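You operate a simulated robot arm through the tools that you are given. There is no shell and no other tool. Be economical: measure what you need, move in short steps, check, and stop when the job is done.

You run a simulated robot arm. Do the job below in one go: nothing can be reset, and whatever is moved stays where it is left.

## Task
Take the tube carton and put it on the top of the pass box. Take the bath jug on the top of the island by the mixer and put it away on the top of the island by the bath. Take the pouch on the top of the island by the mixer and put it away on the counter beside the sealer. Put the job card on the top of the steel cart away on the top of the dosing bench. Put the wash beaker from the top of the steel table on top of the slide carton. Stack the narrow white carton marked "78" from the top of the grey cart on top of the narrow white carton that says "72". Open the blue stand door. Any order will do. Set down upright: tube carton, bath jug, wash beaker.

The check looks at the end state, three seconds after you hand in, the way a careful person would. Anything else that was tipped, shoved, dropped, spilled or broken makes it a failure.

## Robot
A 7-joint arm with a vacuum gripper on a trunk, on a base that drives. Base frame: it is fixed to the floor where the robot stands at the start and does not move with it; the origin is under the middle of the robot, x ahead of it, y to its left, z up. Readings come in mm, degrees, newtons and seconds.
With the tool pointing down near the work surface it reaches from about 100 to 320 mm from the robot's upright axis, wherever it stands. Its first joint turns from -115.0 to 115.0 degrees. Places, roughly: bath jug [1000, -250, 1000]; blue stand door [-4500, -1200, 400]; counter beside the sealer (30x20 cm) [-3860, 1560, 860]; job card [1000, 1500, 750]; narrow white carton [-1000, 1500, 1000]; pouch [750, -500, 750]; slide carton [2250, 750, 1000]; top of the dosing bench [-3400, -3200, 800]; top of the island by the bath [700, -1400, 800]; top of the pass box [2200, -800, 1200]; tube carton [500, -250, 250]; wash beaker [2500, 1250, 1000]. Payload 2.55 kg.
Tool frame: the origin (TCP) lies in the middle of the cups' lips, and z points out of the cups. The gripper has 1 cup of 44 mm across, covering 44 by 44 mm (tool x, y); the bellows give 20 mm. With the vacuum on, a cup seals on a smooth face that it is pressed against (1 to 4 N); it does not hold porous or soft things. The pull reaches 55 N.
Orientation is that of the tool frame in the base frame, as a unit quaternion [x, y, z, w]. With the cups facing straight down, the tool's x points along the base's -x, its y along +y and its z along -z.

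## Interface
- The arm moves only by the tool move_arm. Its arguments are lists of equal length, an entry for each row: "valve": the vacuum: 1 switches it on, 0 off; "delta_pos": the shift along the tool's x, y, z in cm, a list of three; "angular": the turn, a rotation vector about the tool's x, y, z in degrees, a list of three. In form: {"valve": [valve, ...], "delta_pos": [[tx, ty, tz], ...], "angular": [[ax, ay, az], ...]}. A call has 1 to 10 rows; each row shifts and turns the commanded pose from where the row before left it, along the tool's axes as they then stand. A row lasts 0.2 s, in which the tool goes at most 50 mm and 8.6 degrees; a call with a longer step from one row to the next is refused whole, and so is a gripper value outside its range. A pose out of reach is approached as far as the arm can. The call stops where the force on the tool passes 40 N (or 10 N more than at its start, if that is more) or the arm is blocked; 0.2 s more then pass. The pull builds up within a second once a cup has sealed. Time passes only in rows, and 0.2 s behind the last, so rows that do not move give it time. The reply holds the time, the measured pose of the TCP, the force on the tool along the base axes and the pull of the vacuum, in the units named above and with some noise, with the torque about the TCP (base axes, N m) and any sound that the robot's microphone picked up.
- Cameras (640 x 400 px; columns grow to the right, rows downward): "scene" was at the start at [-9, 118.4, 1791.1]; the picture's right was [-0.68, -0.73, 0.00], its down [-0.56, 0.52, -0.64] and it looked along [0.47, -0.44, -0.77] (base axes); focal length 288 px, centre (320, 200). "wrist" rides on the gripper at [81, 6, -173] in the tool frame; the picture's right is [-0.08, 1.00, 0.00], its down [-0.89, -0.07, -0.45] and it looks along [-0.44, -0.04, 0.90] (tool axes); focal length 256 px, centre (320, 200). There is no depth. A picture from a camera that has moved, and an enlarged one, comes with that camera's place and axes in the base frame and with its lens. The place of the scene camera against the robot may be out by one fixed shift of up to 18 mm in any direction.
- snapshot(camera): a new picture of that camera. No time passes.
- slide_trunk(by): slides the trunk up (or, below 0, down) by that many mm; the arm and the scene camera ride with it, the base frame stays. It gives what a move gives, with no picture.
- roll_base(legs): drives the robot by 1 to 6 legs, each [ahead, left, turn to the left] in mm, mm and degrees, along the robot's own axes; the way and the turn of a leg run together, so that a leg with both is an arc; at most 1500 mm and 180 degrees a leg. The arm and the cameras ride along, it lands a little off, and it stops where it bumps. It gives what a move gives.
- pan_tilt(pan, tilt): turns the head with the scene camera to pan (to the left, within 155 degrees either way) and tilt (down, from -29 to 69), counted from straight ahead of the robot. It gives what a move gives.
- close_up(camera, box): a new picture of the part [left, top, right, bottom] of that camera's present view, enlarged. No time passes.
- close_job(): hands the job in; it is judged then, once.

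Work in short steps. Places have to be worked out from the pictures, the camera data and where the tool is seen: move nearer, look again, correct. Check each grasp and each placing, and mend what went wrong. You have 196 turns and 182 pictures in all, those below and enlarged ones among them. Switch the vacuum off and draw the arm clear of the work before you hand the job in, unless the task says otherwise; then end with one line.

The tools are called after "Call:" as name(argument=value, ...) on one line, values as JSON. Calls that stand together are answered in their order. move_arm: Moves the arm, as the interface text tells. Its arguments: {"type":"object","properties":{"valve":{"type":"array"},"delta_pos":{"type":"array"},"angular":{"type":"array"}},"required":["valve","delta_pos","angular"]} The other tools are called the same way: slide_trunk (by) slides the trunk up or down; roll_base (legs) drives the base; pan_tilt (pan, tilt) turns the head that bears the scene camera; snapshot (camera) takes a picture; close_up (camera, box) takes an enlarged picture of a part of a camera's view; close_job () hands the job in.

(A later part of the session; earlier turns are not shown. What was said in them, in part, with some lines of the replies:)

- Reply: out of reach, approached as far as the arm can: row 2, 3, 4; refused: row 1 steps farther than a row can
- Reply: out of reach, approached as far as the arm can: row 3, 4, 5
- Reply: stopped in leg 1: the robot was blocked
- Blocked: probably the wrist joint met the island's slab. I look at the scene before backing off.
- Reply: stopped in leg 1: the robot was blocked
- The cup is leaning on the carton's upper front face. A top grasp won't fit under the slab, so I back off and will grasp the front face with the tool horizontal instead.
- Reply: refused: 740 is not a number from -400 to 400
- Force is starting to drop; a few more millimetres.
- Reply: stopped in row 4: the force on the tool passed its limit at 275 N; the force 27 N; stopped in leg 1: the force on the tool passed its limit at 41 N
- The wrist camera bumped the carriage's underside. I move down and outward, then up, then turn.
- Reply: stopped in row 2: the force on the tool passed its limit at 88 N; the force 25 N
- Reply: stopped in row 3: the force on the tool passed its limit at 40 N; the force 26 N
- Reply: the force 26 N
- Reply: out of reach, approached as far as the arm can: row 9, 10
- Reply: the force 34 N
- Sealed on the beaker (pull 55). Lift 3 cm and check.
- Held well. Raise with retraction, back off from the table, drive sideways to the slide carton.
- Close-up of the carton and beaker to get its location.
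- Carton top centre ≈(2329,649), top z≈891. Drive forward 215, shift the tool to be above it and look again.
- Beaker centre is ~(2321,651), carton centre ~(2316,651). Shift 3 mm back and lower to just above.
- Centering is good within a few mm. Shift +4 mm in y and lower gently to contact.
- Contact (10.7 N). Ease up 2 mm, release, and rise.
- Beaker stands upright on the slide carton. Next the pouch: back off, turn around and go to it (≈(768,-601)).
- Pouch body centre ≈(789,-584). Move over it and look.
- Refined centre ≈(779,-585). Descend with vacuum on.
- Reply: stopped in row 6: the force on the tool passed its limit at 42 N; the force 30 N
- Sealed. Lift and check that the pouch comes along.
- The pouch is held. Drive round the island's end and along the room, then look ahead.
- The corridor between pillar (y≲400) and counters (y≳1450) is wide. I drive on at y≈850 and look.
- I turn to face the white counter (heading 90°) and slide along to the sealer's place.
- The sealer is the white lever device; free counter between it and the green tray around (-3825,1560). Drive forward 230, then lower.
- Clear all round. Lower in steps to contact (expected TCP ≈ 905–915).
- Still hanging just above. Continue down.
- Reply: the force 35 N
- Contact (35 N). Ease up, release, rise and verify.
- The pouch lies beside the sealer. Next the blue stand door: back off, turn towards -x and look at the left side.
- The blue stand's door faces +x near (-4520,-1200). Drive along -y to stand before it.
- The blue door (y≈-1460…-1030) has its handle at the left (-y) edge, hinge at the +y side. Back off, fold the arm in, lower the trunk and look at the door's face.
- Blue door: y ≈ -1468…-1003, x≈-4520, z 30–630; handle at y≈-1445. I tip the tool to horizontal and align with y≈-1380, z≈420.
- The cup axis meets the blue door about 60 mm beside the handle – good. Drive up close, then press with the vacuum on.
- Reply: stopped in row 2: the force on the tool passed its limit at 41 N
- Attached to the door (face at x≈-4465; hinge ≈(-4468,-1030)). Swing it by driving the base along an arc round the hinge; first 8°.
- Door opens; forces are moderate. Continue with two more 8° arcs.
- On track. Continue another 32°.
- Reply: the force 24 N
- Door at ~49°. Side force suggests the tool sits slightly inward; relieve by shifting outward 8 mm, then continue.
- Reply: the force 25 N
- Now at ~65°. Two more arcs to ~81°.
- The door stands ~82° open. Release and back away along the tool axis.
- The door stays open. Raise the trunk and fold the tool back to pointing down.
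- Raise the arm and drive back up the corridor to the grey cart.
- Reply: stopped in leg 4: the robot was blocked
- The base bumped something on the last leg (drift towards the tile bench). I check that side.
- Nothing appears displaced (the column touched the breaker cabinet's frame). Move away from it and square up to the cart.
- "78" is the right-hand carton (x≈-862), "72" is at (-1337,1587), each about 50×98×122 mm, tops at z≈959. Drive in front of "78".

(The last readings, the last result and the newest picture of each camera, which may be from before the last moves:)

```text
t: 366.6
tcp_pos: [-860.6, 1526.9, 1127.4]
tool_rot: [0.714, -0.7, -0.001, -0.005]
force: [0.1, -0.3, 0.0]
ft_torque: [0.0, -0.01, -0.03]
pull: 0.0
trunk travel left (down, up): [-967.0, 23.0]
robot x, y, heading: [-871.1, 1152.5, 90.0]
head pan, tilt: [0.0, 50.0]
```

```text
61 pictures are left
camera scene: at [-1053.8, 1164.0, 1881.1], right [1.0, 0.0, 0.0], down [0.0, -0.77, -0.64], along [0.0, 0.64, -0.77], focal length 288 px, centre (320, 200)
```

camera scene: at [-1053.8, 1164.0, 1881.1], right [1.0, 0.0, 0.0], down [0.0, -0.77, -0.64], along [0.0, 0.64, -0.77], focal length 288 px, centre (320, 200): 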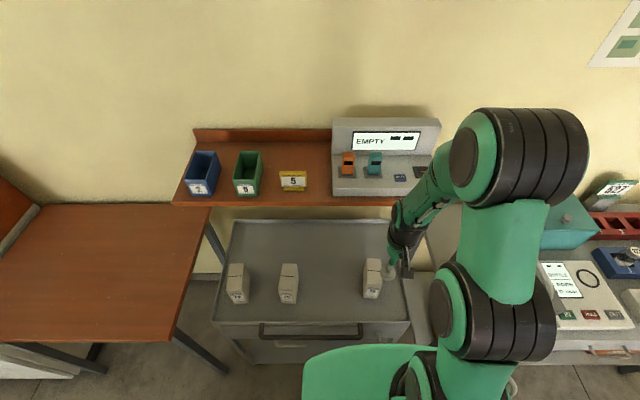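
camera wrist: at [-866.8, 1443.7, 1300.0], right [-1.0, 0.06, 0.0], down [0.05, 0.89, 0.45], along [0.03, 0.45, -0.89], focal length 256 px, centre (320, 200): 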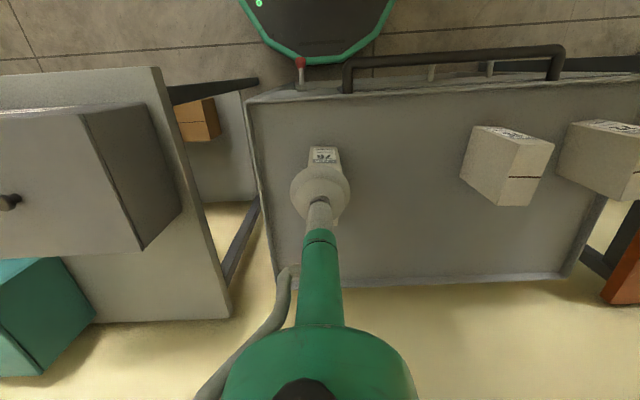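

"78" top centre ≈(-863,1615), z≈955. Move over it, lower to ~985 and check.

Call:
move_arm(valve=[0, 0, 0, 0, 0, 0], delta_pos=[[-4.3, 0.1, 0], [-4.3, 0.1, 0], [0, 0, 4.5], [0, 0, 4.5], [0, 0, 4.5], [0, 0, 0]], angular=[[0, 0, 0], [0, 0, 0], [0, 0, 0], [0, 0, 0], [0, 0, 0], [0, 0, 0]])

Call:
snapshot(camera="wrist")

Call:
close_up(camera="scene", box=[330, 220, 450, 310])

```text
t: 368.0
tcp_pos: [-864.4, 1614.2, 991.9]
tool_rot: [0.714, -0.7, -0.001, -0.005]
force: [0.2, 0.6, -0.6]
ft_torque: [0.05, 0.0, -0.01]
pull: 0.1
trunk travel left (down, up): [-967.0, 23.0]
robot x, y, heading: [-872.2, 1153.3, 90.0]
head pan, tilt: [0.0, 50.0]
```

```text
60 pictures are left
camera wrist: at [-870.8, 1530.8, 1163.2], right [-1.0, 0.06, 0.0], down [0.05, 0.89, 0.45], along [0.03, 0.45, -0.89], focal length 256 px, centre (320, 200)
```

wrist: 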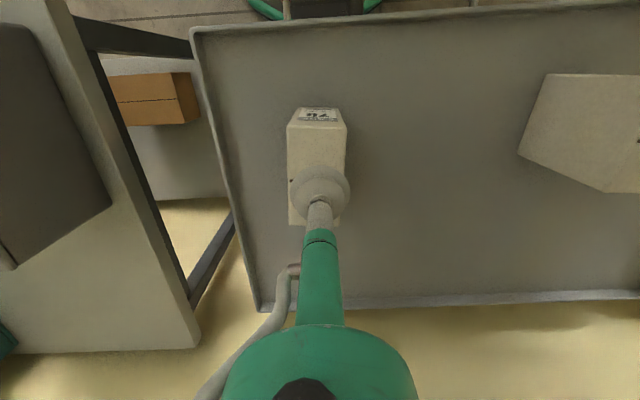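

```text
4.44 times, centred on (390, 265) of scene
camera zoom: at [-1054.0, 1163.0, 1881.1], right [1.0, 0.0, 0.0], down [0.0, -0.77, -0.64], along [0.0, 0.64, -0.77], focal length 1278 px, centre (9, -89)
```

zoom: 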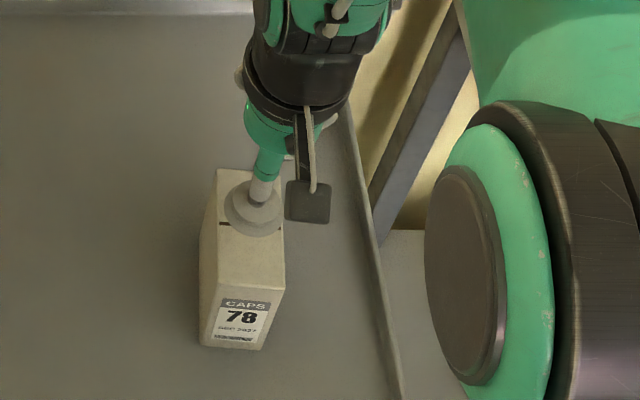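

Aligned. Descend with vacuum on.

Call:
move_arm(valve=[0, 1, 1, 1, 1, 1, 1, 1, 1], delta_pos=[[0, -0.2, 1.2], [0, 0, 0.8], [0, 0, 0.5], [0, 0, 0.4], [0, 0, 0.4], [0, 0, 0.4], [0, 0, 0.4], [0, 0, 0.4], [0, 0, 0]], angular=[[0, 0, 0], [0, 0, 0], [0, 0, 0], [0, 0, 0], [0, 0, 0], [0, 0, 0], [0, 0, 0], [0, 0, 0], [0, 0, 0]])

```text
t: 370.0
tcp_pos: [-861.0, 1615.2, 947.0]
tool_rot: [0.714, -0.7, -0.001, -0.004]
force: [1.0, 0.9, -1.0]
ft_torque: [-0.02, 0.07, -0.01]
pull: 54.7
trunk travel left (down, up): [-967.0, 23.0]
robot x, y, heading: [-869.0, 1152.4, 90.0]
head pan, tilt: [0.0, 50.0]
```

Sealed. Lift 17 cm and check.

Call:
move_arm(valve=[1, 1, 1, 1, 1, 1, 1], delta_pos=[[0, 0, -0.5], [0, 0, -2], [0, 0, -3.5], [0, 0, -4], [0, 0, -4], [0, 0, -4], [0, 0, 0]], angular=[[0, 0, 0], [0, 0, 0], [0, 0, 0], [0, 0, 0], [0, 0, 0], [0, 0, 0], [0, 0, 0]])

Call:
snapshot(camera="scene")

```text
t: 371.6
tcp_pos: [-862.5, 1613.6, 1128.4]
tool_rot: [0.714, -0.7, 0.0, -0.005]
force: [0.0, -0.3, -1.0]
ft_torque: [-0.05, 0.02, -0.03]
pull: 54.8
trunk travel left (down, up): [-967.0, 23.0]
robot x, y, heading: [-872.9, 1150.6, 90.3]
head pan, tilt: [0.0, 50.0]
```

```text
58 pictures are left
camera scene: at [-1053.9, 1165.0, 1881.1], right [1.0, 0.0, 0.0], down [0.0, -0.77, -0.64], along [0.0, 0.64, -0.77], focal length 288 px, centre (320, 200)
```

scene: 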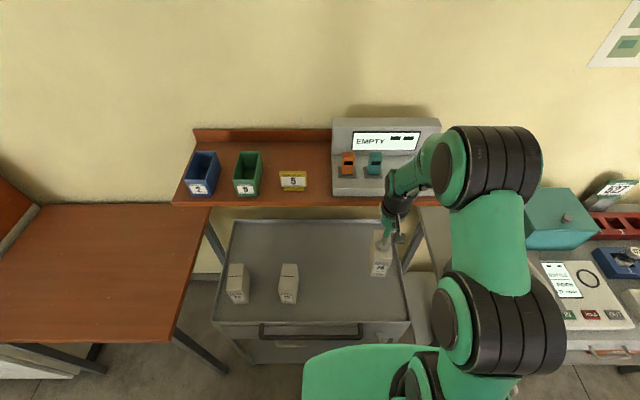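

Held. Slide left to "72" (≈(-1343,1597)).

Call:
roll_base(legs=[[0, 480, 0]])

Call:
snapshot(camera="wrist")

Call:
snapshot(camera="scene")

```text
t: 374.6
tcp_pos: [-1364.8, 1611.5, 1128.3]
tool_rot: [0.717, -0.697, -0.001, -0.005]
force: [-0.8, 0.4, -1.9]
ft_torque: [-0.03, 0.05, 0.02]
pull: 54.8
trunk travel left (down, up): [-967.0, 23.0]
robot x, y, heading: [-1371.7, 1152.8, 90.3]
head pan, tilt: [0.0, 50.0]
```

```text
57 pictures are left
camera wrist: at [-1369.8, 1527.1, 1300.5], right [-1.0, 0.05, 0.0], down [0.04, 0.89, 0.45], along [0.03, 0.45, -0.89], focal length 256 px, centre (320, 200)
```

wrist: 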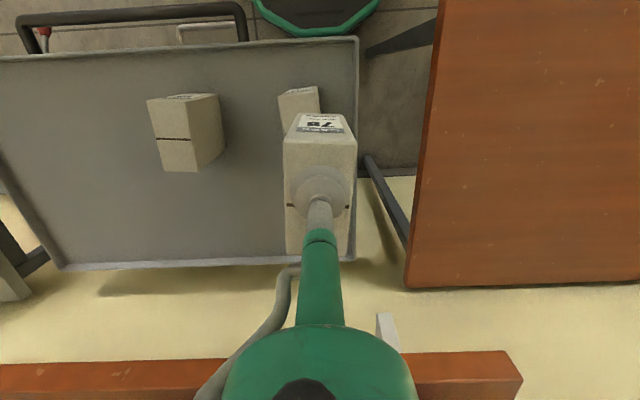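

```text
56 pictures are left
camera scene: at [-1551.7, 1160.6, 1881.1], right [1.0, 0.01, 0.0], down [0.01, -0.77, -0.64], along [0.0, 0.64, -0.77], focal length 288 px, centre (320, 200)
```

scene: 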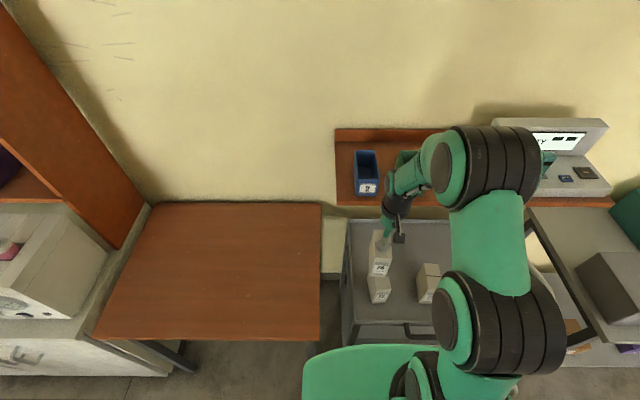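

Correct +27 mm in x, −16 mm in y, then lower part-way and check alignment.

Call:
move_arm(valve=[1, 1, 1, 1], delta_pos=[[1.6, -2.7, 0], [0, 0, 1.5], [0, 0, 1], [0, 0, 0]], angular=[[0, 0, 0], [0, 0, 0], [0, 0, 0], [0, 0, 0]])

Call:
close_up(camera="wrist", box=[230, 50, 410, 230])

Call:
close_up(camera="scene", box=[330, 210, 450, 320])

```text
t: 375.6
tcp_pos: [-1336.5, 1595.5, 1103.4]
tool_rot: [0.717, -0.697, -0.002, -0.005]
force: [1.0, -0.4, -0.9]
ft_torque: [-0.03, 0.01, 0.01]
pull: 54.9
trunk travel left (down, up): [-967.0, 23.0]
robot x, y, heading: [-1369.6, 1148.5, 90.6]
head pan, tilt: [0.0, 50.0]
```

```text
2.22 times, centred on (320, 140) of wrist
camera zoom: at [-1342.3, 1513.4, 1276.4], right [-1.0, 0.05, 0.0], down [0.04, 0.89, 0.45], along [0.03, 0.45, -0.89], focal length 569 px, centre (320, 333)
```

zoom: 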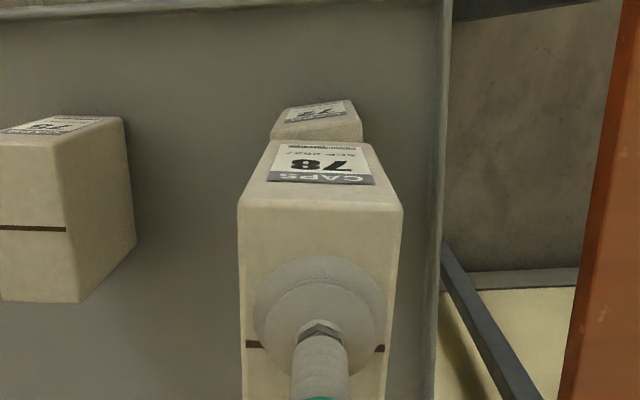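

```text
3.64 times, centred on (390, 265) of scene
camera zoom: at [-1551.5, 1160.1, 1881.2], right [1.0, 0.01, 0.0], down [0.01, -0.77, -0.64], along [0.0, 0.64, -0.77], focal length 1045 px, centre (66, -36)
```

zoom: 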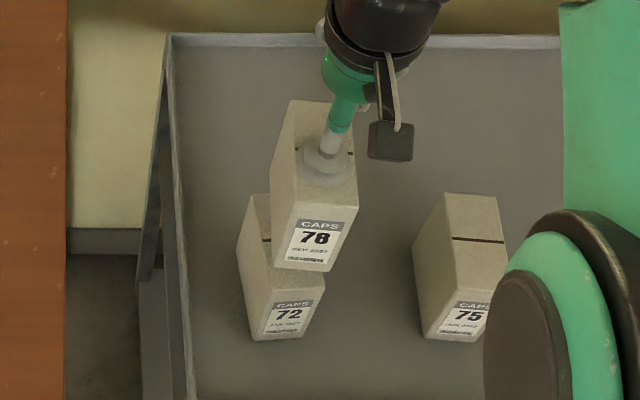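

Relative offsets are small: shift +5 mm in x, then lower gently to contact (expected TCP≈1057).

Call:
move_arm(valve=[1, 1, 1, 1, 1, 1], delta_pos=[[0, -0.5, 0.5], [0, 0, 1], [0, 0, 1], [0, 0, 0.6], [0, 0, 0.4], [0, 0, 0]], angular=[[0, 0, 0], [0, 0, 0], [0, 0, 0], [0, 0, 0], [0, 0, 0], [0, 0, 0]])

Call:
close_up(camera="wrist", box=[230, 50, 410, 230])

Call:
close_up(camera="scene", box=[350, 220, 430, 310])

```text
t: 377.0
tcp_pos: [-1331.0, 1596.4, 1070.2]
tool_rot: [0.717, -0.697, -0.003, -0.007]
force: [-0.2, -0.7, 12.8]
ft_torque: [-0.34, 0.09, 0.01]
pull: 54.3
trunk travel left (down, up): [-967.0, 23.0]
robot x, y, heading: [-1373.9, 1150.3, 90.4]
head pan, tilt: [0.0, 50.0]
```

```text
2.22 times, centred on (320, 140) of wrist
camera zoom: at [-1336.8, 1512.5, 1241.5], right [-1.0, 0.05, 0.0], down [0.04, 0.89, 0.46], along [0.03, 0.46, -0.89], focal length 569 px, centre (320, 333)
```

zoom: 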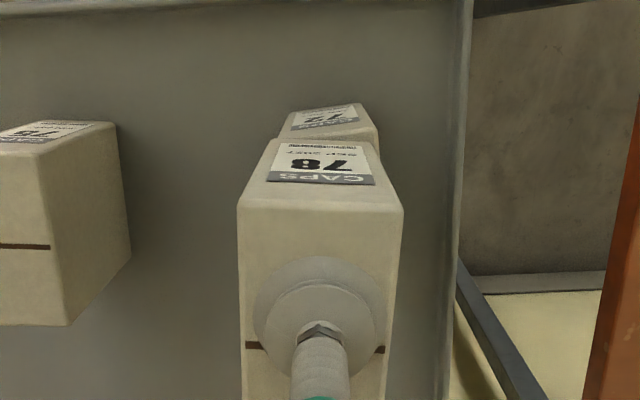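

```text
4.44 times, centred on (390, 265) of scene
camera zoom: at [-1551.7, 1158.8, 1881.4], right [1.0, 0.01, 0.0], down [0.01, -0.77, -0.64], along [0.0, 0.64, -0.77], focal length 1278 px, centre (9, -89)
```

zoom: 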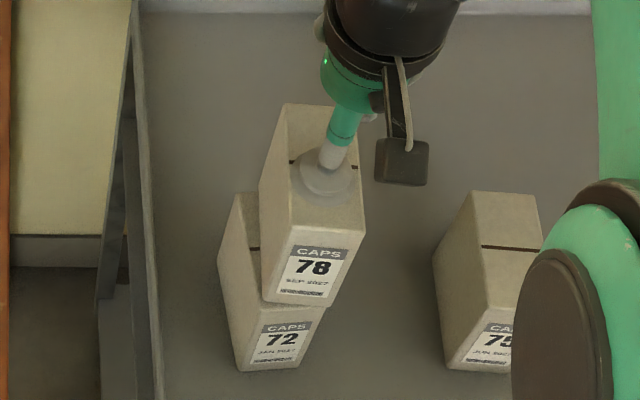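

Contact (12.8 N), and the alignment looks within ~4 mm. Ease, release and rise.

Call:
move_arm(valve=[1, 0, 0, 0, 0, 0], delta_pos=[[0, 0.2, -0.2], [0, 0, 0], [0, 0, 0], [0, 0, 0], [0, 0, 0], [0, 0, -0.4]], angular=[[0, 0, 0], [0, 0, 0], [0, 0, 0], [0, 0, 0], [0, 0, 0], [0, 0, 0]])

Call:
move_arm(valve=[0, 0, 0, 0, 0], delta_pos=[[0, 0, -1], [0, 0, -2], [0, 0, -3], [0, 0, -3], [0, 0, 0]], angular=[[0, 0, 0], [0, 0, 0], [0, 0, 0], [0, 0, 0], [0, 0, 0]])

Call:
close_up(camera="scene", box=[350, 220, 430, 310])

Call:
snapshot(camera="wrist")

```text
t: 378.4
tcp_pos: [-1333.2, 1595.3, 1075.6]
tool_rot: [0.717, -0.697, -0.002, -0.005]
force: [0.4, -0.2, -0.4]
ft_torque: [0.01, 0.01, 0.01]
pull: 0.0
trunk travel left (down, up): [-967.0, 23.0]
robot x, y, heading: [-1371.7, 1148.5, 90.7]
head pan, tilt: [0.0, 50.0]
```

```text
t: 379.6
tcp_pos: [-1333.9, 1594.4, 1165.2]
tool_rot: [0.717, -0.697, -0.002, -0.003]
force: [0.6, 0.0, 0.3]
ft_torque: [0.0, 0.03, 0.0]
pull: 0.1
trunk travel left (down, up): [-967.0, 23.0]
robot x, y, heading: [-1367.5, 1153.4, 90.3]
head pan, tilt: [0.0, 50.0]
```

```text
4.44 times, centred on (390, 265) of scene
camera zoom: at [-1551.7, 1161.6, 1881.1], right [1.0, 0.01, 0.0], down [0.01, -0.77, -0.64], along [0.0, 0.64, -0.77], focal length 1278 px, centre (9, -89)
```

zoom: 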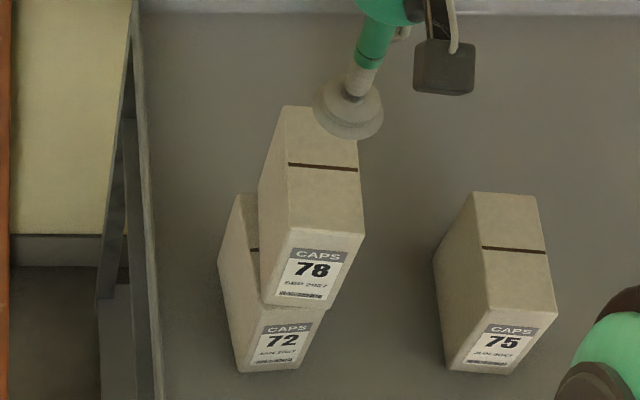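

```text
50 pictures are left
camera wrist: at [-1339.2, 1512.5, 1336.5], right [-1.0, 0.05, 0.0], down [0.04, 0.89, 0.45], along [0.03, 0.45, -0.89], focal length 256 px, centre (320, 200)
```

wrist: 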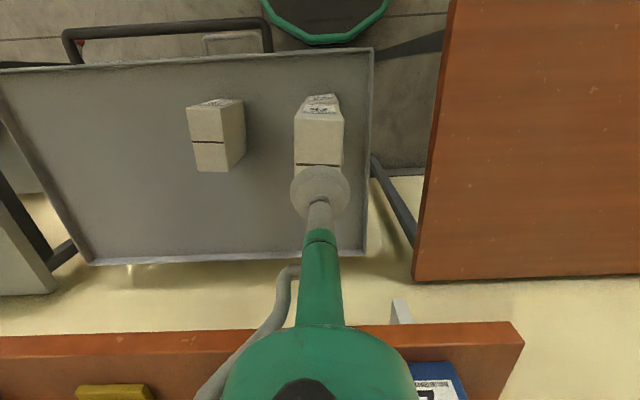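

"78" stands on "72". Now the job card: back off and drive along to the steel cart (card ≈(1013,1620)).

Call:
roll_base(legs=[[-310, 0, 0], [0, -1200, 0]])

Call:
roll_base(legs=[[0, -1180, 0]])

Call:
snapshot(camera="scene")

Call:
snapshot(camera="wrist")

```text
t: 387.4
tcp_pos: [-127.2, 1282.6, 1165.7]
tool_rot: [0.714, -0.7, -0.001, -0.005]
force: [0.1, 0.3, 0.3]
ft_torque: [-0.01, 0.0, -0.01]
pull: 0.1
trunk travel left (down, up): [-967.0, 23.0]
robot x, y, heading: [-167.0, 838.2, 90.1]
head pan, tilt: [0.0, 50.0]
```

```text
t: 393.4
tcp_pos: [1052.1, 1293.5, 1163.0]
tool_rot: [0.721, -0.693, -0.001, -0.005]
force: [0.5, 0.0, -0.8]
ft_torque: [-0.01, 0.02, 0.01]
pull: 0.0
trunk travel left (down, up): [-967.0, 23.0]
robot x, y, heading: [1020.8, 847.9, 91.3]
head pan, tilt: [0.0, 50.0]
```

```text
49 pictures are left
camera scene: at [837.2, 857.5, 1881.1], right [1.0, 0.02, 0.0], down [0.01, -0.77, -0.64], along [-0.01, 0.64, -0.77], focal length 288 px, centre (320, 200)
```

scene: 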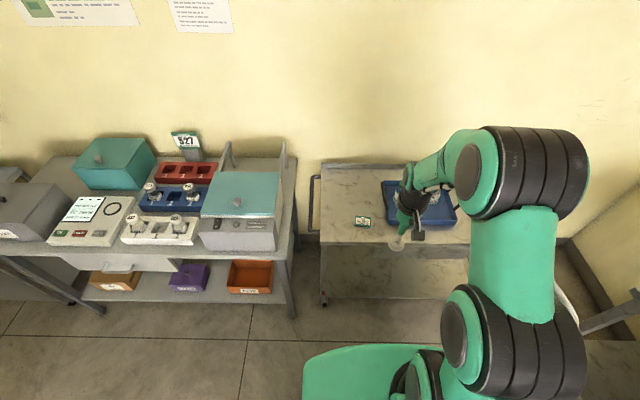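

```text
48 pictures are left
camera wrist: at [1046.4, 1210.7, 1336.5], right [-1.0, 0.04, 0.0], down [0.03, 0.89, 0.45], along [0.02, 0.45, -0.89], focal length 256 px, centre (320, 200)
```

wrist: 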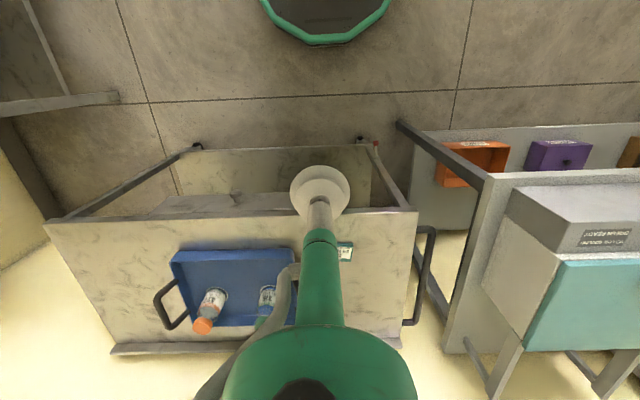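

Card ≈(1008,1593,853). Drive up and bring the tool above it.

Call:
roll_base(legs=[[270, 44, -1.2]])

Call:
move_arm(valve=[0, 0, 0, 0, 0, 0], delta_pos=[[0, 0, 4.5], [0, 0, 4.5], [0, 0, 4.5], [0, 0, 4.5], [0, 0, 3], [0, 0, 0]], angular=[[0, 0, 0], [0, 0, 0], [0, 0, 0], [0, 0, 0], [0, 0, 0], [0, 0, 0]])

Call:
snapshot(camera="wrist")

```text
t: 395.3
tcp_pos: [1014.5, 1564.6, 1164.8]
tool_rot: [0.714, -0.7, -0.001, -0.006]
force: [-0.5, 0.3, 0.0]
ft_torque: [-0.05, 0.0, 0.01]
pull: 0.1
trunk travel left (down, up): [-967.0, 23.0]
robot x, y, heading: [970.3, 1121.5, 89.8]
head pan, tilt: [0.0, 50.0]
```

```text
t: 396.7
tcp_pos: [1015.5, 1565.4, 956.5]
tool_rot: [0.714, -0.701, 0.0, -0.005]
force: [0.4, -1.0, -0.1]
ft_torque: [0.03, 0.0, 0.0]
pull: 0.1
trunk travel left (down, up): [-967.0, 23.0]
robot x, y, heading: [974.8, 1120.6, 89.8]
head pan, tilt: [0.0, 50.0]
```

```text
47 pictures are left
camera wrist: at [1008.9, 1481.9, 1128.3], right [-1.0, 0.06, 0.0], down [0.05, 0.89, 0.45], along [0.03, 0.45, -0.89], focal length 256 px, centre (320, 200)
```

wrist: 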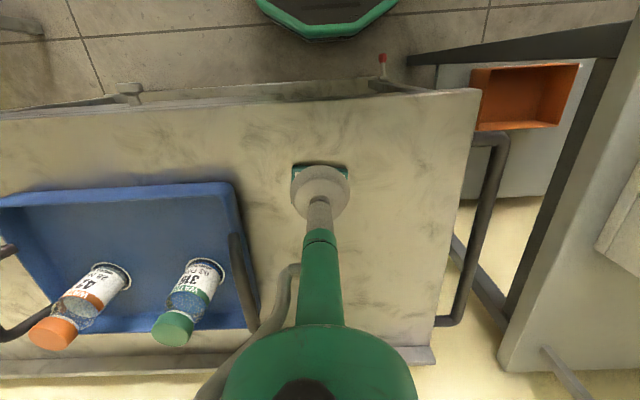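

Card spans about x 985–1046, y 1576–1620. Move +32 mm in y and descend with vacuum on.

Call:
move_arm(valve=[0, 0, 0, 1, 1, 1, 1, 1], delta_pos=[[-3.2, 0, 0], [0, 0, 4], [0, 0, 3], [0, 0, 1], [0, 0, 0.6], [0, 0, 0.5], [0, 0, 0.4], [0, 0, 0.4]], angular=[[0, 0, 0], [0, 0, 0], [0, 0, 0], [0, 0, 0], [0, 0, 0], [0, 0, 0], [0, 0, 0], [0, 0, 0]])

Call:
snapshot(camera="wrist")

```text
t: 398.5
tcp_pos: [1015.3, 1598.9, 854.7]
tool_rot: [0.714, -0.7, -0.002, -0.005]
force: [0.4, 1.0, -0.1]
ft_torque: [-0.04, -0.01, 0.04]
pull: 0.0
trunk travel left (down, up): [-967.0, 23.0]
robot x, y, heading: [969.1, 1121.8, 90.1]
head pan, tilt: [0.0, 50.0]
```

```text
46 pictures are left
camera wrist: at [1008.9, 1515.5, 1027.2], right [-1.0, 0.06, 0.0], down [0.05, 0.89, 0.45], along [0.03, 0.45, -0.89], focal length 256 px, centre (320, 200)
```

wrist: 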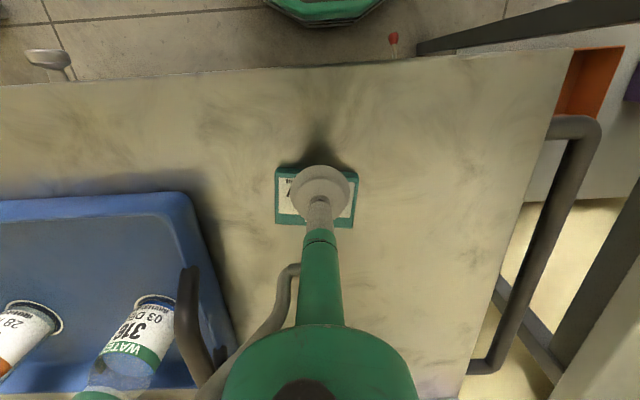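

Centred on the card; a little further down.

Call:
move_arm(valve=[1, 1, 1, 1, 1, 1, 1, 1], delta_pos=[[0, 0, 0.4], [0, 0, 0.4], [0, 0, 0.4], [0, 0, 0.3], [0, 0, 0.3], [0, 0, 0.3], [0, 0, 0.3], [0, 0, 0]], angular=[[0, 0, 0], [0, 0, 0], [0, 0, 0], [0, 0, 0], [0, 0, 0], [0, 0, 0], [0, 0, 0], [0, 0, 0]])

```text
t: 400.3
tcp_pos: [1015.1, 1599.9, 832.0]
tool_rot: [0.714, -0.7, 0.0, -0.004]
force: [0.8, 0.8, 0.9]
ft_torque: [0.0, -0.03, 0.0]
pull: 0.0
trunk travel left (down, up): [-967.0, 23.0]
robot x, y, heading: [971.7, 1122.8, 89.9]
head pan, tilt: [0.0, 50.0]
```

Call:
move_arm(valve=[1, 1, 1, 1, 1, 1, 1, 1], delta_pos=[[0, 0, 0.3], [0, 0, 0.3], [0, 0, 0.3], [0, 0, 0.3], [0, 0, 0.3], [0, 0, 0.3], [0, 0, 0.3], [0, 0, 0]], angular=[[0, 0, 0], [0, 0, 0], [0, 0, 0], [0, 0, 0], [0, 0, 0], [0, 0, 0], [0, 0, 0], [0, 0, 0]])

Call:
snapshot(camera="wrist")

```text
t: 402.1
tcp_pos: [1014.4, 1600.5, 812.7]
tool_rot: [0.714, -0.7, -0.003, -0.006]
force: [-2.4, -2.2, 18.2]
ft_torque: [0.09, -0.08, 0.02]
pull: 0.0
trunk travel left (down, up): [-967.0, 23.0]
robot x, y, heading: [972.0, 1126.1, 89.7]
head pan, tilt: [0.0, 50.0]
```

```text
45 pictures are left
camera wrist: at [1008.3, 1515.7, 984.3], right [-1.0, 0.06, 0.0], down [0.05, 0.89, 0.46], along [0.03, 0.46, -0.89], focal length 256 px, centre (320, 200)
```

wrist: 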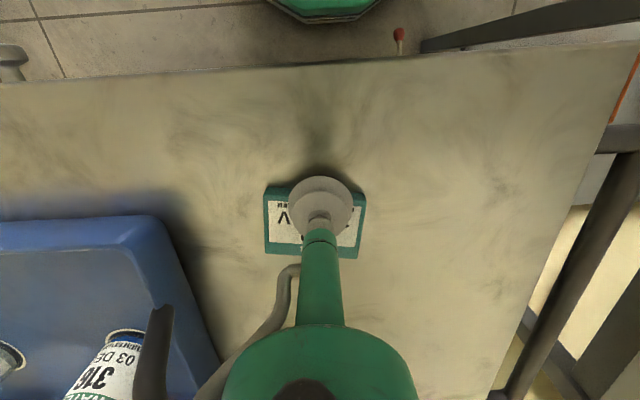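

Contact but no seal: table is lower (≈812), so the card centre is really at (1019,1625). Lift, shift +25 mm y, and press again.

Call:
move_arm(valve=[0, 0, 0, 1, 1, 1, 1, 1, 1, 1], delta_pos=[[0, 0, -1], [0, 0, -1], [-2.4, -0.4, 0], [0, 0, 1], [0, 0, 0.3], [0, 0, 0.2], [0, 0, 0.2], [0, 0, 0.2], [0, 0, 0], [0, 0, 0]], angular=[[0, 0, 0], [0, 0, 0], [0, 0, 0], [0, 0, 0], [0, 0, 0], [0, 0, 0], [0, 0, 0], [0, 0, 0], [0, 0, 0], [0, 0, 0]])

```text
t: 404.3
tcp_pos: [1018.1, 1623.0, 812.9]
tool_rot: [0.714, -0.7, -0.002, -0.006]
force: [-0.7, -0.5, 12.3]
ft_torque: [-0.01, -0.03, -0.01]
pull: 0.2
trunk travel left (down, up): [-967.0, 23.0]
robot x, y, heading: [976.1, 1120.0, 89.8]
head pan, tilt: [0.0, 50.0]
```

Call:
close_up(camera="wrist", box=[240, 130, 400, 280])

```text
2.67 times, centred on (320, 205) of wrist
camera zoom: at [1011.4, 1539.7, 984.8], right [-1.0, 0.06, 0.0], down [0.05, 0.89, 0.46], along [0.03, 0.45, -0.89], focal length 683 px, centre (320, 187)
```

zoom: 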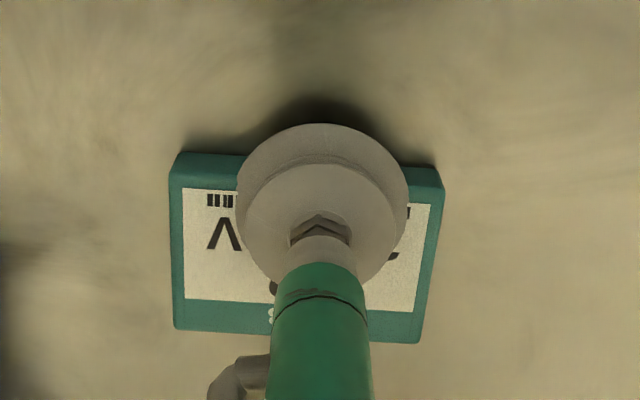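

The cup still overhangs the card's front by ~11 mm. Lift, shift +11 mm y and +4 mm x, press again.

Call:
move_arm(valve=[0, 0, 1, 1, 1, 1, 1, 1, 1], delta_pos=[[0, 0, -1], [-1.1, -0.4, 0], [0, 0, 0.6], [0, 0, 0.2], [0, 0, 0.2], [0, 0, 0.2], [0, 0, 0], [0, 0, 0], [0, 0, 0]], angular=[[0, 0, 0], [0, 0, 0], [0, 0, 0], [0, 0, 0], [0, 0, 0], [0, 0, 0], [0, 0, 0], [0, 0, 0], [0, 0, 0]])

Call:
close_up(camera="wrist", box=[240, 130, 400, 280])

```text
t: 406.3
tcp_pos: [1021.0, 1635.5, 811.8]
tool_rot: [0.713, -0.701, -0.002, -0.006]
force: [-0.4, -3.6, 21.1]
ft_torque: [0.13, 0.04, -0.03]
pull: 0.1
trunk travel left (down, up): [-967.0, 23.0]
robot x, y, heading: [971.6, 1116.1, 90.0]
head pan, tilt: [0.0, 50.0]
```

```text
2.67 times, centred on (320, 205) of wrist
camera zoom: at [1015.4, 1550.9, 984.2], right [-1.0, 0.06, 0.0], down [0.05, 0.89, 0.46], along [0.03, 0.46, -0.89], focal length 683 px, centre (320, 187)
```

zoom: 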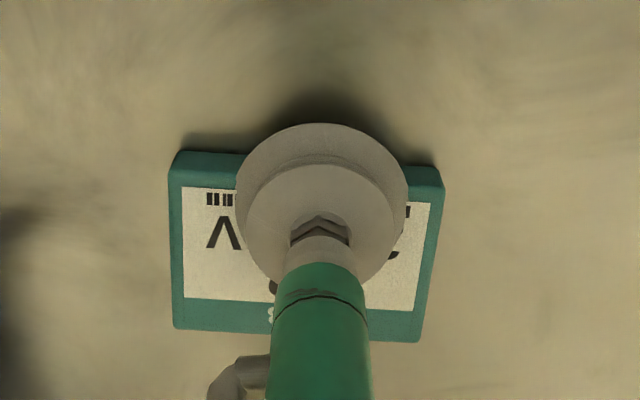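

The card was dragged along because the bellows stayed in contact. Lift 4 cm fully clear first, then shift and come down.

Call:
move_arm(valve=[0, 0, 0, 0], delta_pos=[[0, 0, -1], [0, 0, -2], [0, 0, -2], [-1.1, -0.4, 0]], angular=[[0, 0, 0], [0, 0, 0], [0, 0, 0], [0, 0, 0]])

Call:
close_up(camera="wrist", box=[240, 130, 400, 280])

```text
t: 407.3
tcp_pos: [1024.5, 1645.6, 859.3]
tool_rot: [0.714, -0.7, -0.002, -0.004]
force: [0.0, -0.2, 0.4]
ft_torque: [-0.03, -0.01, 0.01]
pull: 0.0
trunk travel left (down, up): [-967.0, 23.0]
robot x, y, heading: [972.9, 1117.7, 90.1]
head pan, tilt: [0.0, 50.0]
```

```text
2.67 times, centred on (320, 205) of wrist
camera zoom: at [1019.1, 1562.3, 1032.0], right [-1.0, 0.06, 0.0], down [0.05, 0.89, 0.45], along [0.03, 0.45, -0.89], focal length 683 px, centre (320, 187)
```

zoom: 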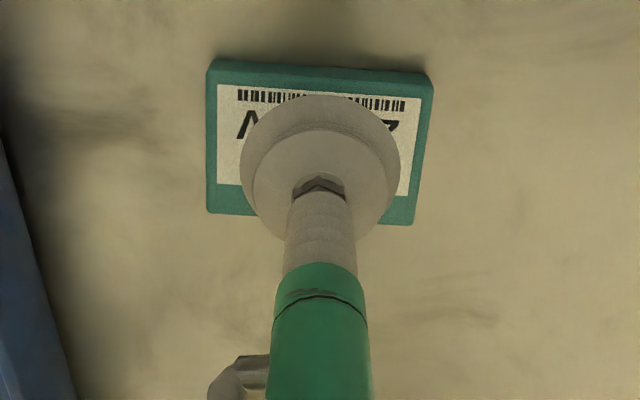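

Card centre now ≈(1027,1652). Shift +6 mm y, +2 mm x and descend with vacuum on.

Call:
move_arm(valve=[0, 1, 1, 1, 1, 1, 1, 1, 1, 1], delta_pos=[[-0.65, -0.2, 0], [0, 0, 1.5], [0, 0, 1], [0, 0, 0.5], [0, 0, 0.3], [0, 0, 0.3], [0, 0, 0.3], [0, 0, 0.3], [0, 0, 0.2], [0, 0, 0]], angular=[[0, 0, 0], [0, 0, 0], [0, 0, 0], [0, 0, 0], [0, 0, 0], [0, 0, 0], [0, 0, 0], [0, 0, 0], [0, 0, 0], [0, 0, 0]])

Call:
close_up(camera="wrist", box=[240, 130, 400, 280])

```text
t: 408.8
tcp_pos: [1027.7, 1657.1, 828.5]
tool_rot: [0.714, -0.7, -0.004, -0.008]
force: [-0.6, -7.6, 22.5]
ft_torque: [-0.34, 0.23, 0.06]
pull: 54.4
trunk travel left (down, up): [-967.0, 23.0]
robot x, y, heading: [975.4, 1120.8, 90.0]
head pan, tilt: [0.0, 50.0]
stopped in row 7: the force on the tool passed its limit at 40 N (the readings are from after the stop); the commanded pose is now the measured one
```

```text
2.67 times, centred on (320, 205) of wrist
camera zoom: at [1020.9, 1571.7, 999.4], right [-1.0, 0.06, 0.0], down [0.05, 0.89, 0.46], along [0.03, 0.46, -0.89], focal length 683 px, centre (320, 187)
```

zoom: 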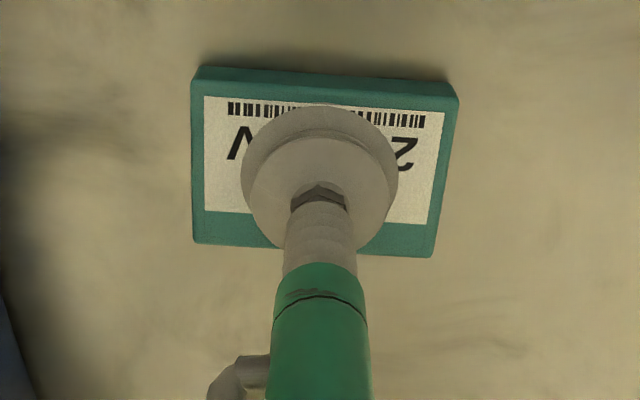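

Sealed. Lift and check.

Call:
move_arm(valve=[1, 1, 1, 1, 1, 1, 1, 1, 1, 1], delta_pos=[[0, 0, -0.5], [0, 0, -2], [0, 0, -3.5], [0, 0, -4], [0, 0, -4.5], [0, 0, -4.5], [1, 0, -4.5], [1.5, 0, -4.5], [1.5, 0, -4.5], [0, 0, 0]], angular=[[0, 0, 0], [0, 0, 0], [0, 0, 0], [0, 0, 0], [0, 0, 0], [0, 0, 0], [0, 0, 0], [0, 0, 0], [0, 0, 0], [0, 0, 0]])

Call:
snapshot(camera="wrist")

```text
t: 411.0
tcp_pos: [1027.1, 1612.2, 1149.8]
tool_rot: [0.713, -0.701, -0.003, -0.006]
force: [0.4, -0.6, -0.3]
ft_torque: [-0.06, -0.02, 0.01]
pull: 54.7
trunk travel left (down, up): [-967.0, 23.0]
robot x, y, heading: [971.8, 1119.7, 89.9]
head pan, tilt: [0.0, 50.0]
```

```text
40 pictures are left
camera wrist: at [1020.8, 1528.5, 1321.0], right [-1.0, 0.06, 0.0], down [0.05, 0.89, 0.46], along [0.03, 0.46, -0.89], focal length 256 px, centre (320, 200)
```

wrist: 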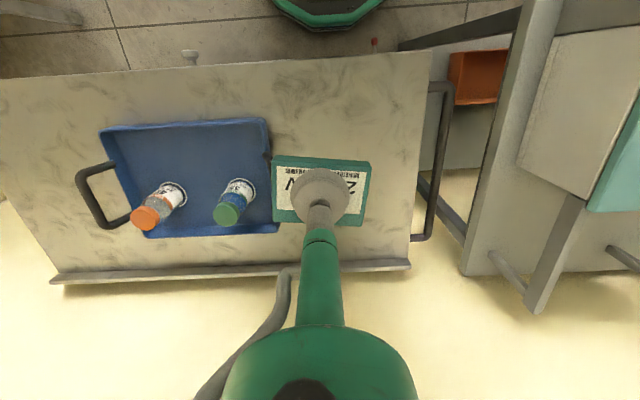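

Card is held. Drive back through the corridor (checking drift halfway).

Call:
roll_base(legs=[[-270, 0, 0], [0, 0, 90], [1500, 0, 0]])

```text
t: 423.8
tcp_pos: [-1020.5, 968.2, 1149.6]
tool_rot: [1.0, -0.009, -0.008, -0.003]
force: [0.1, -0.2, -0.2]
ft_torque: [0.01, -0.04, -0.01]
pull: 54.6
trunk travel left (down, up): [-967.0, 23.0]
robot x, y, heading: [-533.0, 899.4, 178.1]
head pan, tilt: [0.0, 50.0]
```

Call:
roll_base(legs=[[1500, 20, 1.9]])

Call:
roll_base(legs=[[1450, 0, 0]])

```text
refused: leg 1 is longer than a leg can be; nothing moved
```

```text
t: 431.0
tcp_pos: [-2475.5, 1034.2, 1150.3]
tool_rot: [1.0, -0.012, -0.007, -0.003]
force: [-0.5, 0.5, -0.4]
ft_torque: [0.02, -0.02, 0.03]
pull: 55.6
trunk travel left (down, up): [-967.0, 23.0]
robot x, y, heading: [-1987.4, 959.4, 177.4]
head pan, tilt: [0.0, 50.0]
```

Call:
roll_base(legs=[[100, 100, 2.6], [1400, 0, 0], [400, 0, 0]])

Call:
pan_tilt(pan=80, tilt=35)

Call:
snapshot(camera="scene")

```text
t: 441.2
tcp_pos: [-4412.6, 944.1, 1148.7]
tool_rot: [1.0, 0.001, -0.007, -0.003]
force: [-0.7, -0.6, 0.0]
ft_torque: [-0.03, 0.01, 0.04]
pull: 54.8
trunk travel left (down, up): [-967.0, 23.0]
robot x, y, heading: [-3920.2, 881.0, 179.1]
head pan, tilt: [0.0, 50.0]
```

```text
t: 442.7
tcp_pos: [-4412.0, 943.2, 1149.0]
tool_rot: [1.0, 0.002, -0.008, -0.003]
force: [-0.4, -0.4, -0.1]
ft_torque: [-0.02, -0.01, -0.02]
pull: 55.5
trunk travel left (down, up): [-967.0, 23.0]
robot x, y, heading: [-3921.9, 880.1, 179.3]
head pan, tilt: [80.0, 35.0]
```

```text
39 pictures are left
camera scene: at [-3886.1, 612.0, 1902.8], right [-0.98, 0.19, 0.0], down [0.11, 0.56, -0.82], along [-0.16, -0.8, -0.57], focal length 288 px, centre (320, 200)
```

scene: 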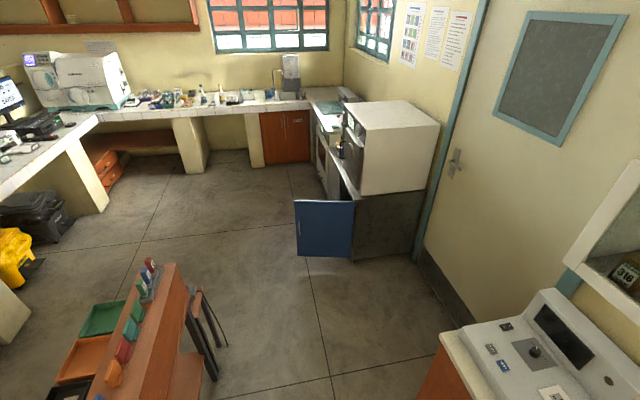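

The way is clear: turn to face -y, go down past the open door (keeping right of it), towards the dosing bench.

Call:
roll_base(legs=[[0, 0, 90.7], [1350, 0, 0], [100, 250, 0], [1100, 0, 0]])

Call:
pan_tilt(pan=0, tilt=40)

Call:
snapshot(camera="scene")

```text
t: 459.9
tcp_pos: [-3812.6, -2145.4, 1149.2]
tool_rot: [0.709, 0.705, -0.007, 0.004]
force: [0.2, -1.3, 0.2]
ft_torque: [0.01, 0.01, 0.01]
pull: 55.3
trunk travel left (down, up): [-967.0, 23.0]
robot x, y, heading: [-3750.2, -1654.1, -91.8]
head pan, tilt: [80.0, 35.0]
```

```text
t: 461.4
tcp_pos: [-3813.4, -2146.0, 1149.6]
tool_rot: [0.709, 0.705, -0.008, 0.004]
force: [-0.2, -0.2, 0.1]
ft_torque: [0.01, 0.02, 0.02]
pull: 54.6
trunk travel left (down, up): [-967.0, 23.0]
robot x, y, heading: [-3744.7, -1652.6, -91.6]
head pan, tilt: [0.0, 40.0]
```

```text
38 pictures are left
camera scene: at [-3576.5, -1690.0, 1895.3], right [-1.0, 0.03, 0.0], down [0.02, 0.64, -0.77], along [-0.02, -0.77, -0.64], focal length 288 px, centre (320, 200)
```

scene: 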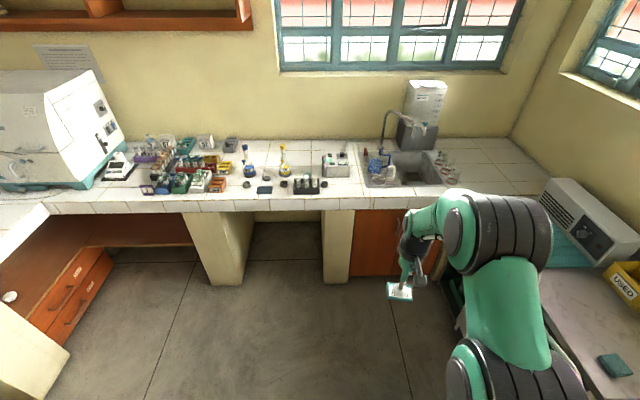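

Close-up of the dosing bench top to choose a free spot.

Call:
close_up(camera="scene", box=[120, 120, 400, 220])

```text
2.29 times, centred on (260, 170) of scene
camera zoom: at [-3576.5, -1690.0, 1895.3], right [-1.0, 0.03, 0.0], down [0.02, 0.64, -0.77], along [-0.02, -0.77, -0.64], focal length 657 px, centre (457, 269)
```

zoom: 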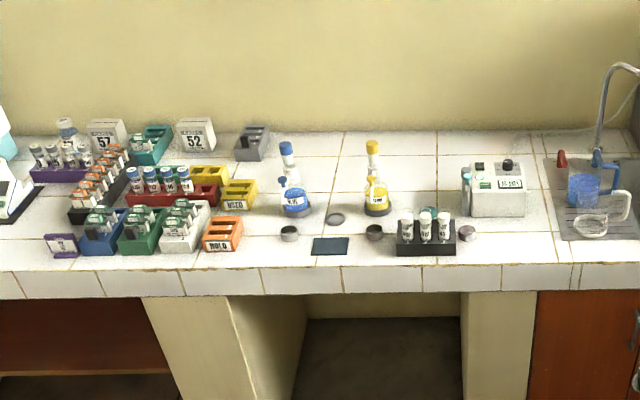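

I choose the free tile area between the yellow flask and the white device, about (-3525,-3320). Drive nearer first.

Call:
roll_base(legs=[[900, 250, 1.7]])

Call:
snapshot(camera="wrist")

Call:
snapshot(camera="scene")

```text
t: 466.3
tcp_pos: [-3580.6, -3046.9, 1150.6]
tool_rot: [0.708, 0.706, -0.007, 0.004]
force: [0.5, 0.5, -0.9]
ft_torque: [0.01, -0.02, 0.01]
pull: 54.6
trunk travel left (down, up): [-967.0, 23.0]
robot x, y, heading: [-3515.3, -2557.6, -91.3]
head pan, tilt: [0.0, 40.0]
```

```text
36 pictures are left
camera wrist: at [-3574.3, -2965.2, 1321.2], right [1.0, -0.08, 0.0], down [-0.07, -0.89, 0.46], along [-0.04, -0.46, -0.89], focal length 256 px, centre (320, 200)
```

wrist: 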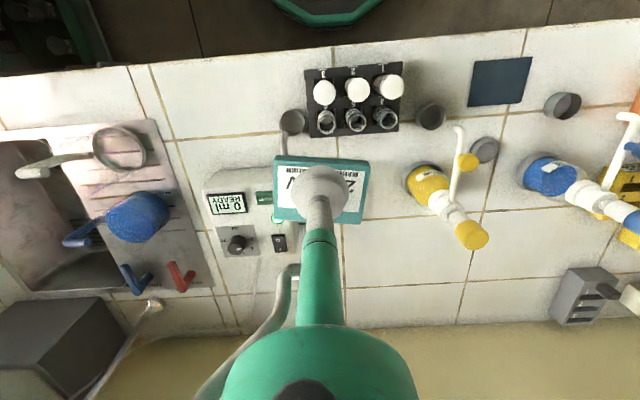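

```text
35 pictures are left
camera scene: at [-3346.3, -2591.2, 1895.3], right [-1.0, 0.02, 0.0], down [0.01, 0.64, -0.77], along [-0.02, -0.77, -0.64], focal length 288 px, centre (320, 200)
```

scene: 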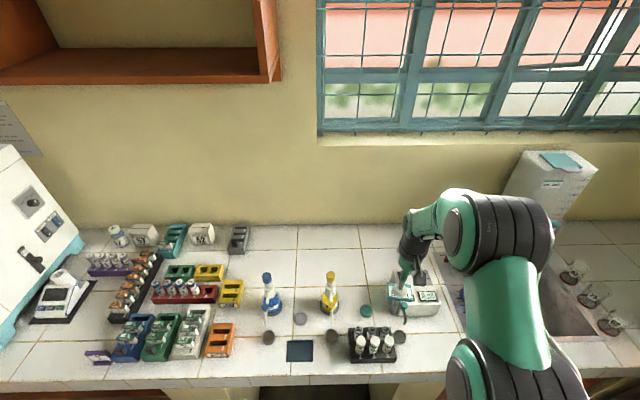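

A teal cap sits at ≈(-3550,-3187); I'll place the card behind it at ≈(-3525,-3290). Drive 130 closer and 55 to the left.

Call:
roll_base(legs=[[130, 58, 1]])

Call:
move_arm(valve=[1, 1, 1, 1, 1], delta_pos=[[-2, 0, 3], [-2, 0, 3], [-2, 0, 3], [-2, 0, 3], [-2, 0, 2]], angular=[[0, 0, 0], [0, 0, 0], [0, 0, 0], [0, 0, 0], [0, 0, 0]])

Call:
snapshot(camera="wrist")

Call:
close_up(camera="scene", box=[280, 260, 460, 372])

```text
t: 467.7
tcp_pos: [-3517.7, -3179.0, 1151.0]
tool_rot: [0.701, 0.713, -0.007, 0.004]
force: [-0.2, 0.2, -0.8]
ft_torque: [-0.01, -0.01, 0.0]
pull: 54.7
trunk travel left (down, up): [-967.0, 23.0]
robot x, y, heading: [-3463.3, -2685.8, -90.1]
head pan, tilt: [0.0, 40.0]
```

```text
t: 468.9
tcp_pos: [-3515.9, -3283.1, 1008.5]
tool_rot: [0.701, 0.713, -0.006, 0.003]
force: [0.9, -0.1, 0.1]
ft_torque: [0.0, -0.02, 0.03]
pull: 54.7
trunk travel left (down, up): [-967.0, 23.0]
robot x, y, heading: [-3462.3, -2685.4, -90.4]
head pan, tilt: [0.0, 40.0]
```

```text
34 pictures are left
camera wrist: at [-3511.7, -3201.2, 1180.5], right [1.0, -0.06, 0.0], down [-0.05, -0.89, 0.46], along [-0.03, -0.46, -0.89], focal length 256 px, centre (320, 200)
```

wrist: 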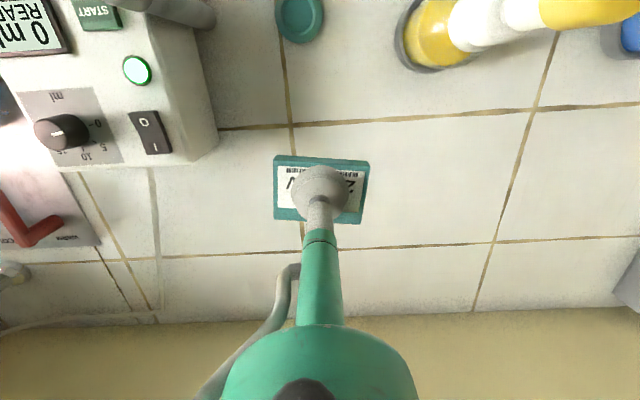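

```text
3.56 times, centred on (370, 316) of scene
camera zoom: at [-3290.5, -2720.5, 1895.3], right [-1.0, 0.0, 0.0], down [0.0, 0.64, -0.77], along [0.0, -0.77, -0.64], focal length 1022 px, centre (142, -212)
```

zoom: 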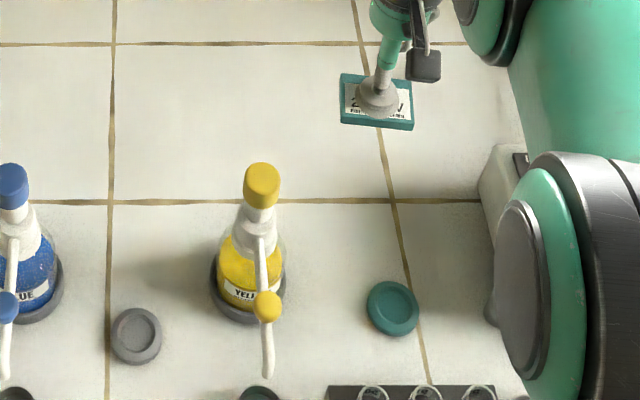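

Clear space below. Lower, slowly near the surface.

Call:
move_arm(valve=[1, 1, 1, 1, 1, 1], delta_pos=[[0, 0, 4], [0, 0, 4], [0, 0, 3], [0, 0, 1], [0, 0, 1], [0, 0, 0]], angular=[[0, 0, 0], [0, 0, 0], [0, 0, 0], [0, 0, 0], [0, 0, 0], [0, 0, 0]])

Call:
move_arm(valve=[1, 1, 1, 1, 1, 1, 1], delta_pos=[[0, 0, 0.4], [0, 0, 0.4], [0, 0, 0.4], [0, 0, 0.4], [0, 0, 0.4], [0, 0, 0.4], [0, 0, 0]], angular=[[0, 0, 0], [0, 0, 0], [0, 0, 0], [0, 0, 0], [0, 0, 0], [0, 0, 0], [0, 0, 0]])

```text
t: 470.3
tcp_pos: [-3516.9, -3283.4, 880.4]
tool_rot: [0.701, 0.713, -0.007, 0.004]
force: [-0.3, -0.4, -0.4]
ft_torque: [0.02, -0.02, 0.01]
pull: 54.6
trunk travel left (down, up): [-967.0, 23.0]
robot x, y, heading: [-3460.2, -2687.3, -90.1]
head pan, tilt: [0.0, 40.0]
```

```text
t: 471.9
tcp_pos: [-3515.3, -3285.2, 861.1]
tool_rot: [0.701, 0.713, -0.012, 0.006]
force: [0.3, 2.9, 27.9]
ft_torque: [0.53, -0.26, 0.02]
pull: 54.9
trunk travel left (down, up): [-967.0, 23.0]
robot x, y, heading: [-3461.7, -2688.0, -90.2]
head pan, tilt: [0.0, 40.0]
```

Contact (28 N). Ease up, release, rise and check.

Call:
move_arm(valve=[1, 0, 0, 0, 0, 0], delta_pos=[[0, 0, -0.4], [0, 0, 0], [0, 0, 0], [0, 0, 0], [0, 0, 0], [0, 0, -0.5]], angular=[[0, 0, 0], [0, 0, 0], [0, 0, 0], [0, 0, 0], [0, 0, 0], [0, 0, 0]])

Call:
move_arm(valve=[0, 0, 0, 0, 0, 0, 0], delta_pos=[[0, 0, -1], [0, 0, -3], [0, 0, -4], [1.5, 0, -4.5], [1.5, 0, -4.5], [2, 0, -4.5], [2, 0, -4]], angular=[[0, 0, 0], [0, 0, 0], [0, 0, 0], [0, 0, 0], [0, 0, 0], [0, 0, 0], [0, 0, 0]])

Call:
close_up(camera="scene", box=[280, 260, 460, 372])

Call:
snapshot(camera="wrist")

```text
t: 473.3
tcp_pos: [-3516.0, -3282.9, 865.0]
tool_rot: [0.701, 0.714, -0.007, 0.004]
force: [0.5, 0.4, -0.2]
ft_torque: [0.03, 0.0, -0.01]
pull: 0.0
trunk travel left (down, up): [-967.0, 23.0]
robot x, y, heading: [-3462.5, -2684.2, -90.4]
head pan, tilt: [0.0, 40.0]
```

```text
t: 474.9
tcp_pos: [-3516.3, -3206.8, 1122.7]
tool_rot: [0.701, 0.714, -0.006, 0.003]
force: [-0.1, -1.2, -0.4]
ft_torque: [-0.06, 0.01, 0.01]
pull: 0.2
trunk travel left (down, up): [-967.0, 23.0]
robot x, y, heading: [-3462.2, -2685.9, -90.2]
head pan, tilt: [0.0, 40.0]
```

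```text
3.56 times, centred on (370, 316) of scene
camera zoom: at [-3290.6, -2716.7, 1895.3], right [-1.0, 0.0, 0.0], down [0.0, 0.64, -0.77], along [0.0, -0.77, -0.64], focal length 1022 px, centre (142, -212)
```

zoom: 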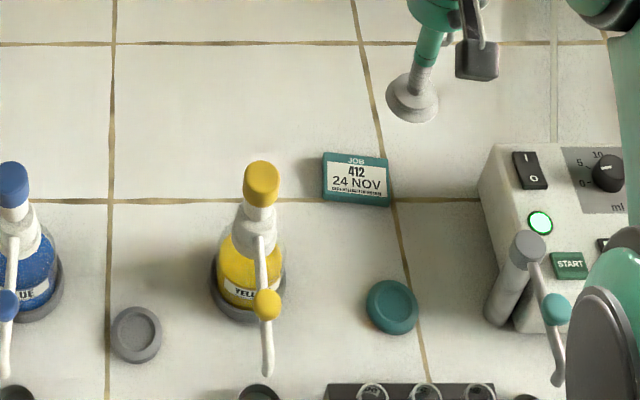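

```text
31 pictures are left
camera wrist: at [-3511.8, -3124.7, 1293.6], right [1.0, -0.06, 0.0], down [-0.05, -0.89, 0.46], along [-0.03, -0.46, -0.89], focal length 256 px, centre (320, 200)
```

wrist: 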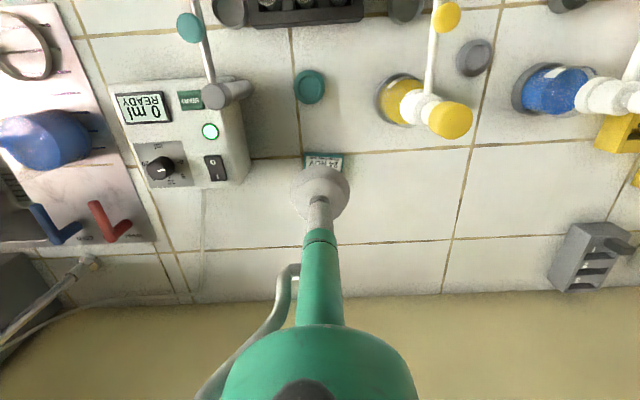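

The job card (412) lies on the dosing bench. Back off clear of the bench and take a last look at the door behind.

Call:
roll_base(legs=[[-450, 0, 0]])

Call:
pan_tilt(pan=-110, tilt=40)

Call:
snapshot(camera="scene")

```text
t: 477.6
tcp_pos: [-3514.6, -2757.3, 1120.5]
tool_rot: [0.699, 0.715, -0.008, 0.004]
force: [0.0, 0.7, 0.8]
ft_torque: [0.0, 0.0, 0.01]
pull: 0.1
trunk travel left (down, up): [-967.0, 23.0]
robot x, y, heading: [-3464.1, -2237.4, -90.0]
head pan, tilt: [0.0, 40.0]
```

```text
t: 479.5
tcp_pos: [-3514.5, -2757.1, 1121.8]
tool_rot: [0.7, 0.714, -0.007, 0.004]
force: [0.2, -0.7, 0.1]
ft_torque: [0.0, 0.0, -0.02]
pull: 0.0
trunk travel left (down, up): [-967.0, 23.0]
robot x, y, heading: [-3458.4, -2231.4, -90.3]
head pan, tilt: [-110.0, 40.0]
```

```text
30 pictures are left
camera scene: at [-3369.8, -2151.9, 1895.3], right [0.34, 0.94, 0.0], down [0.6, -0.22, -0.77], along [-0.72, 0.26, -0.64], focal length 288 px, centre (320, 200)
```

scene: 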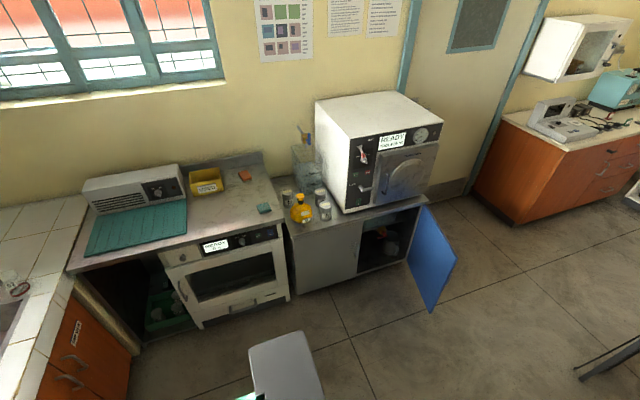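

The door stands open, everything is placed, the vacuum is off and the arm is clear. I hand in the job.

Call:
close_job()

```text
The job is handed in.
```

All seven jobs are done and handed in. On the way the robot's base bumped the breaker cabinet frame once (nothing looked moved), and the pouch's flap may stick out about 1 cm past the marked area by the sealer.
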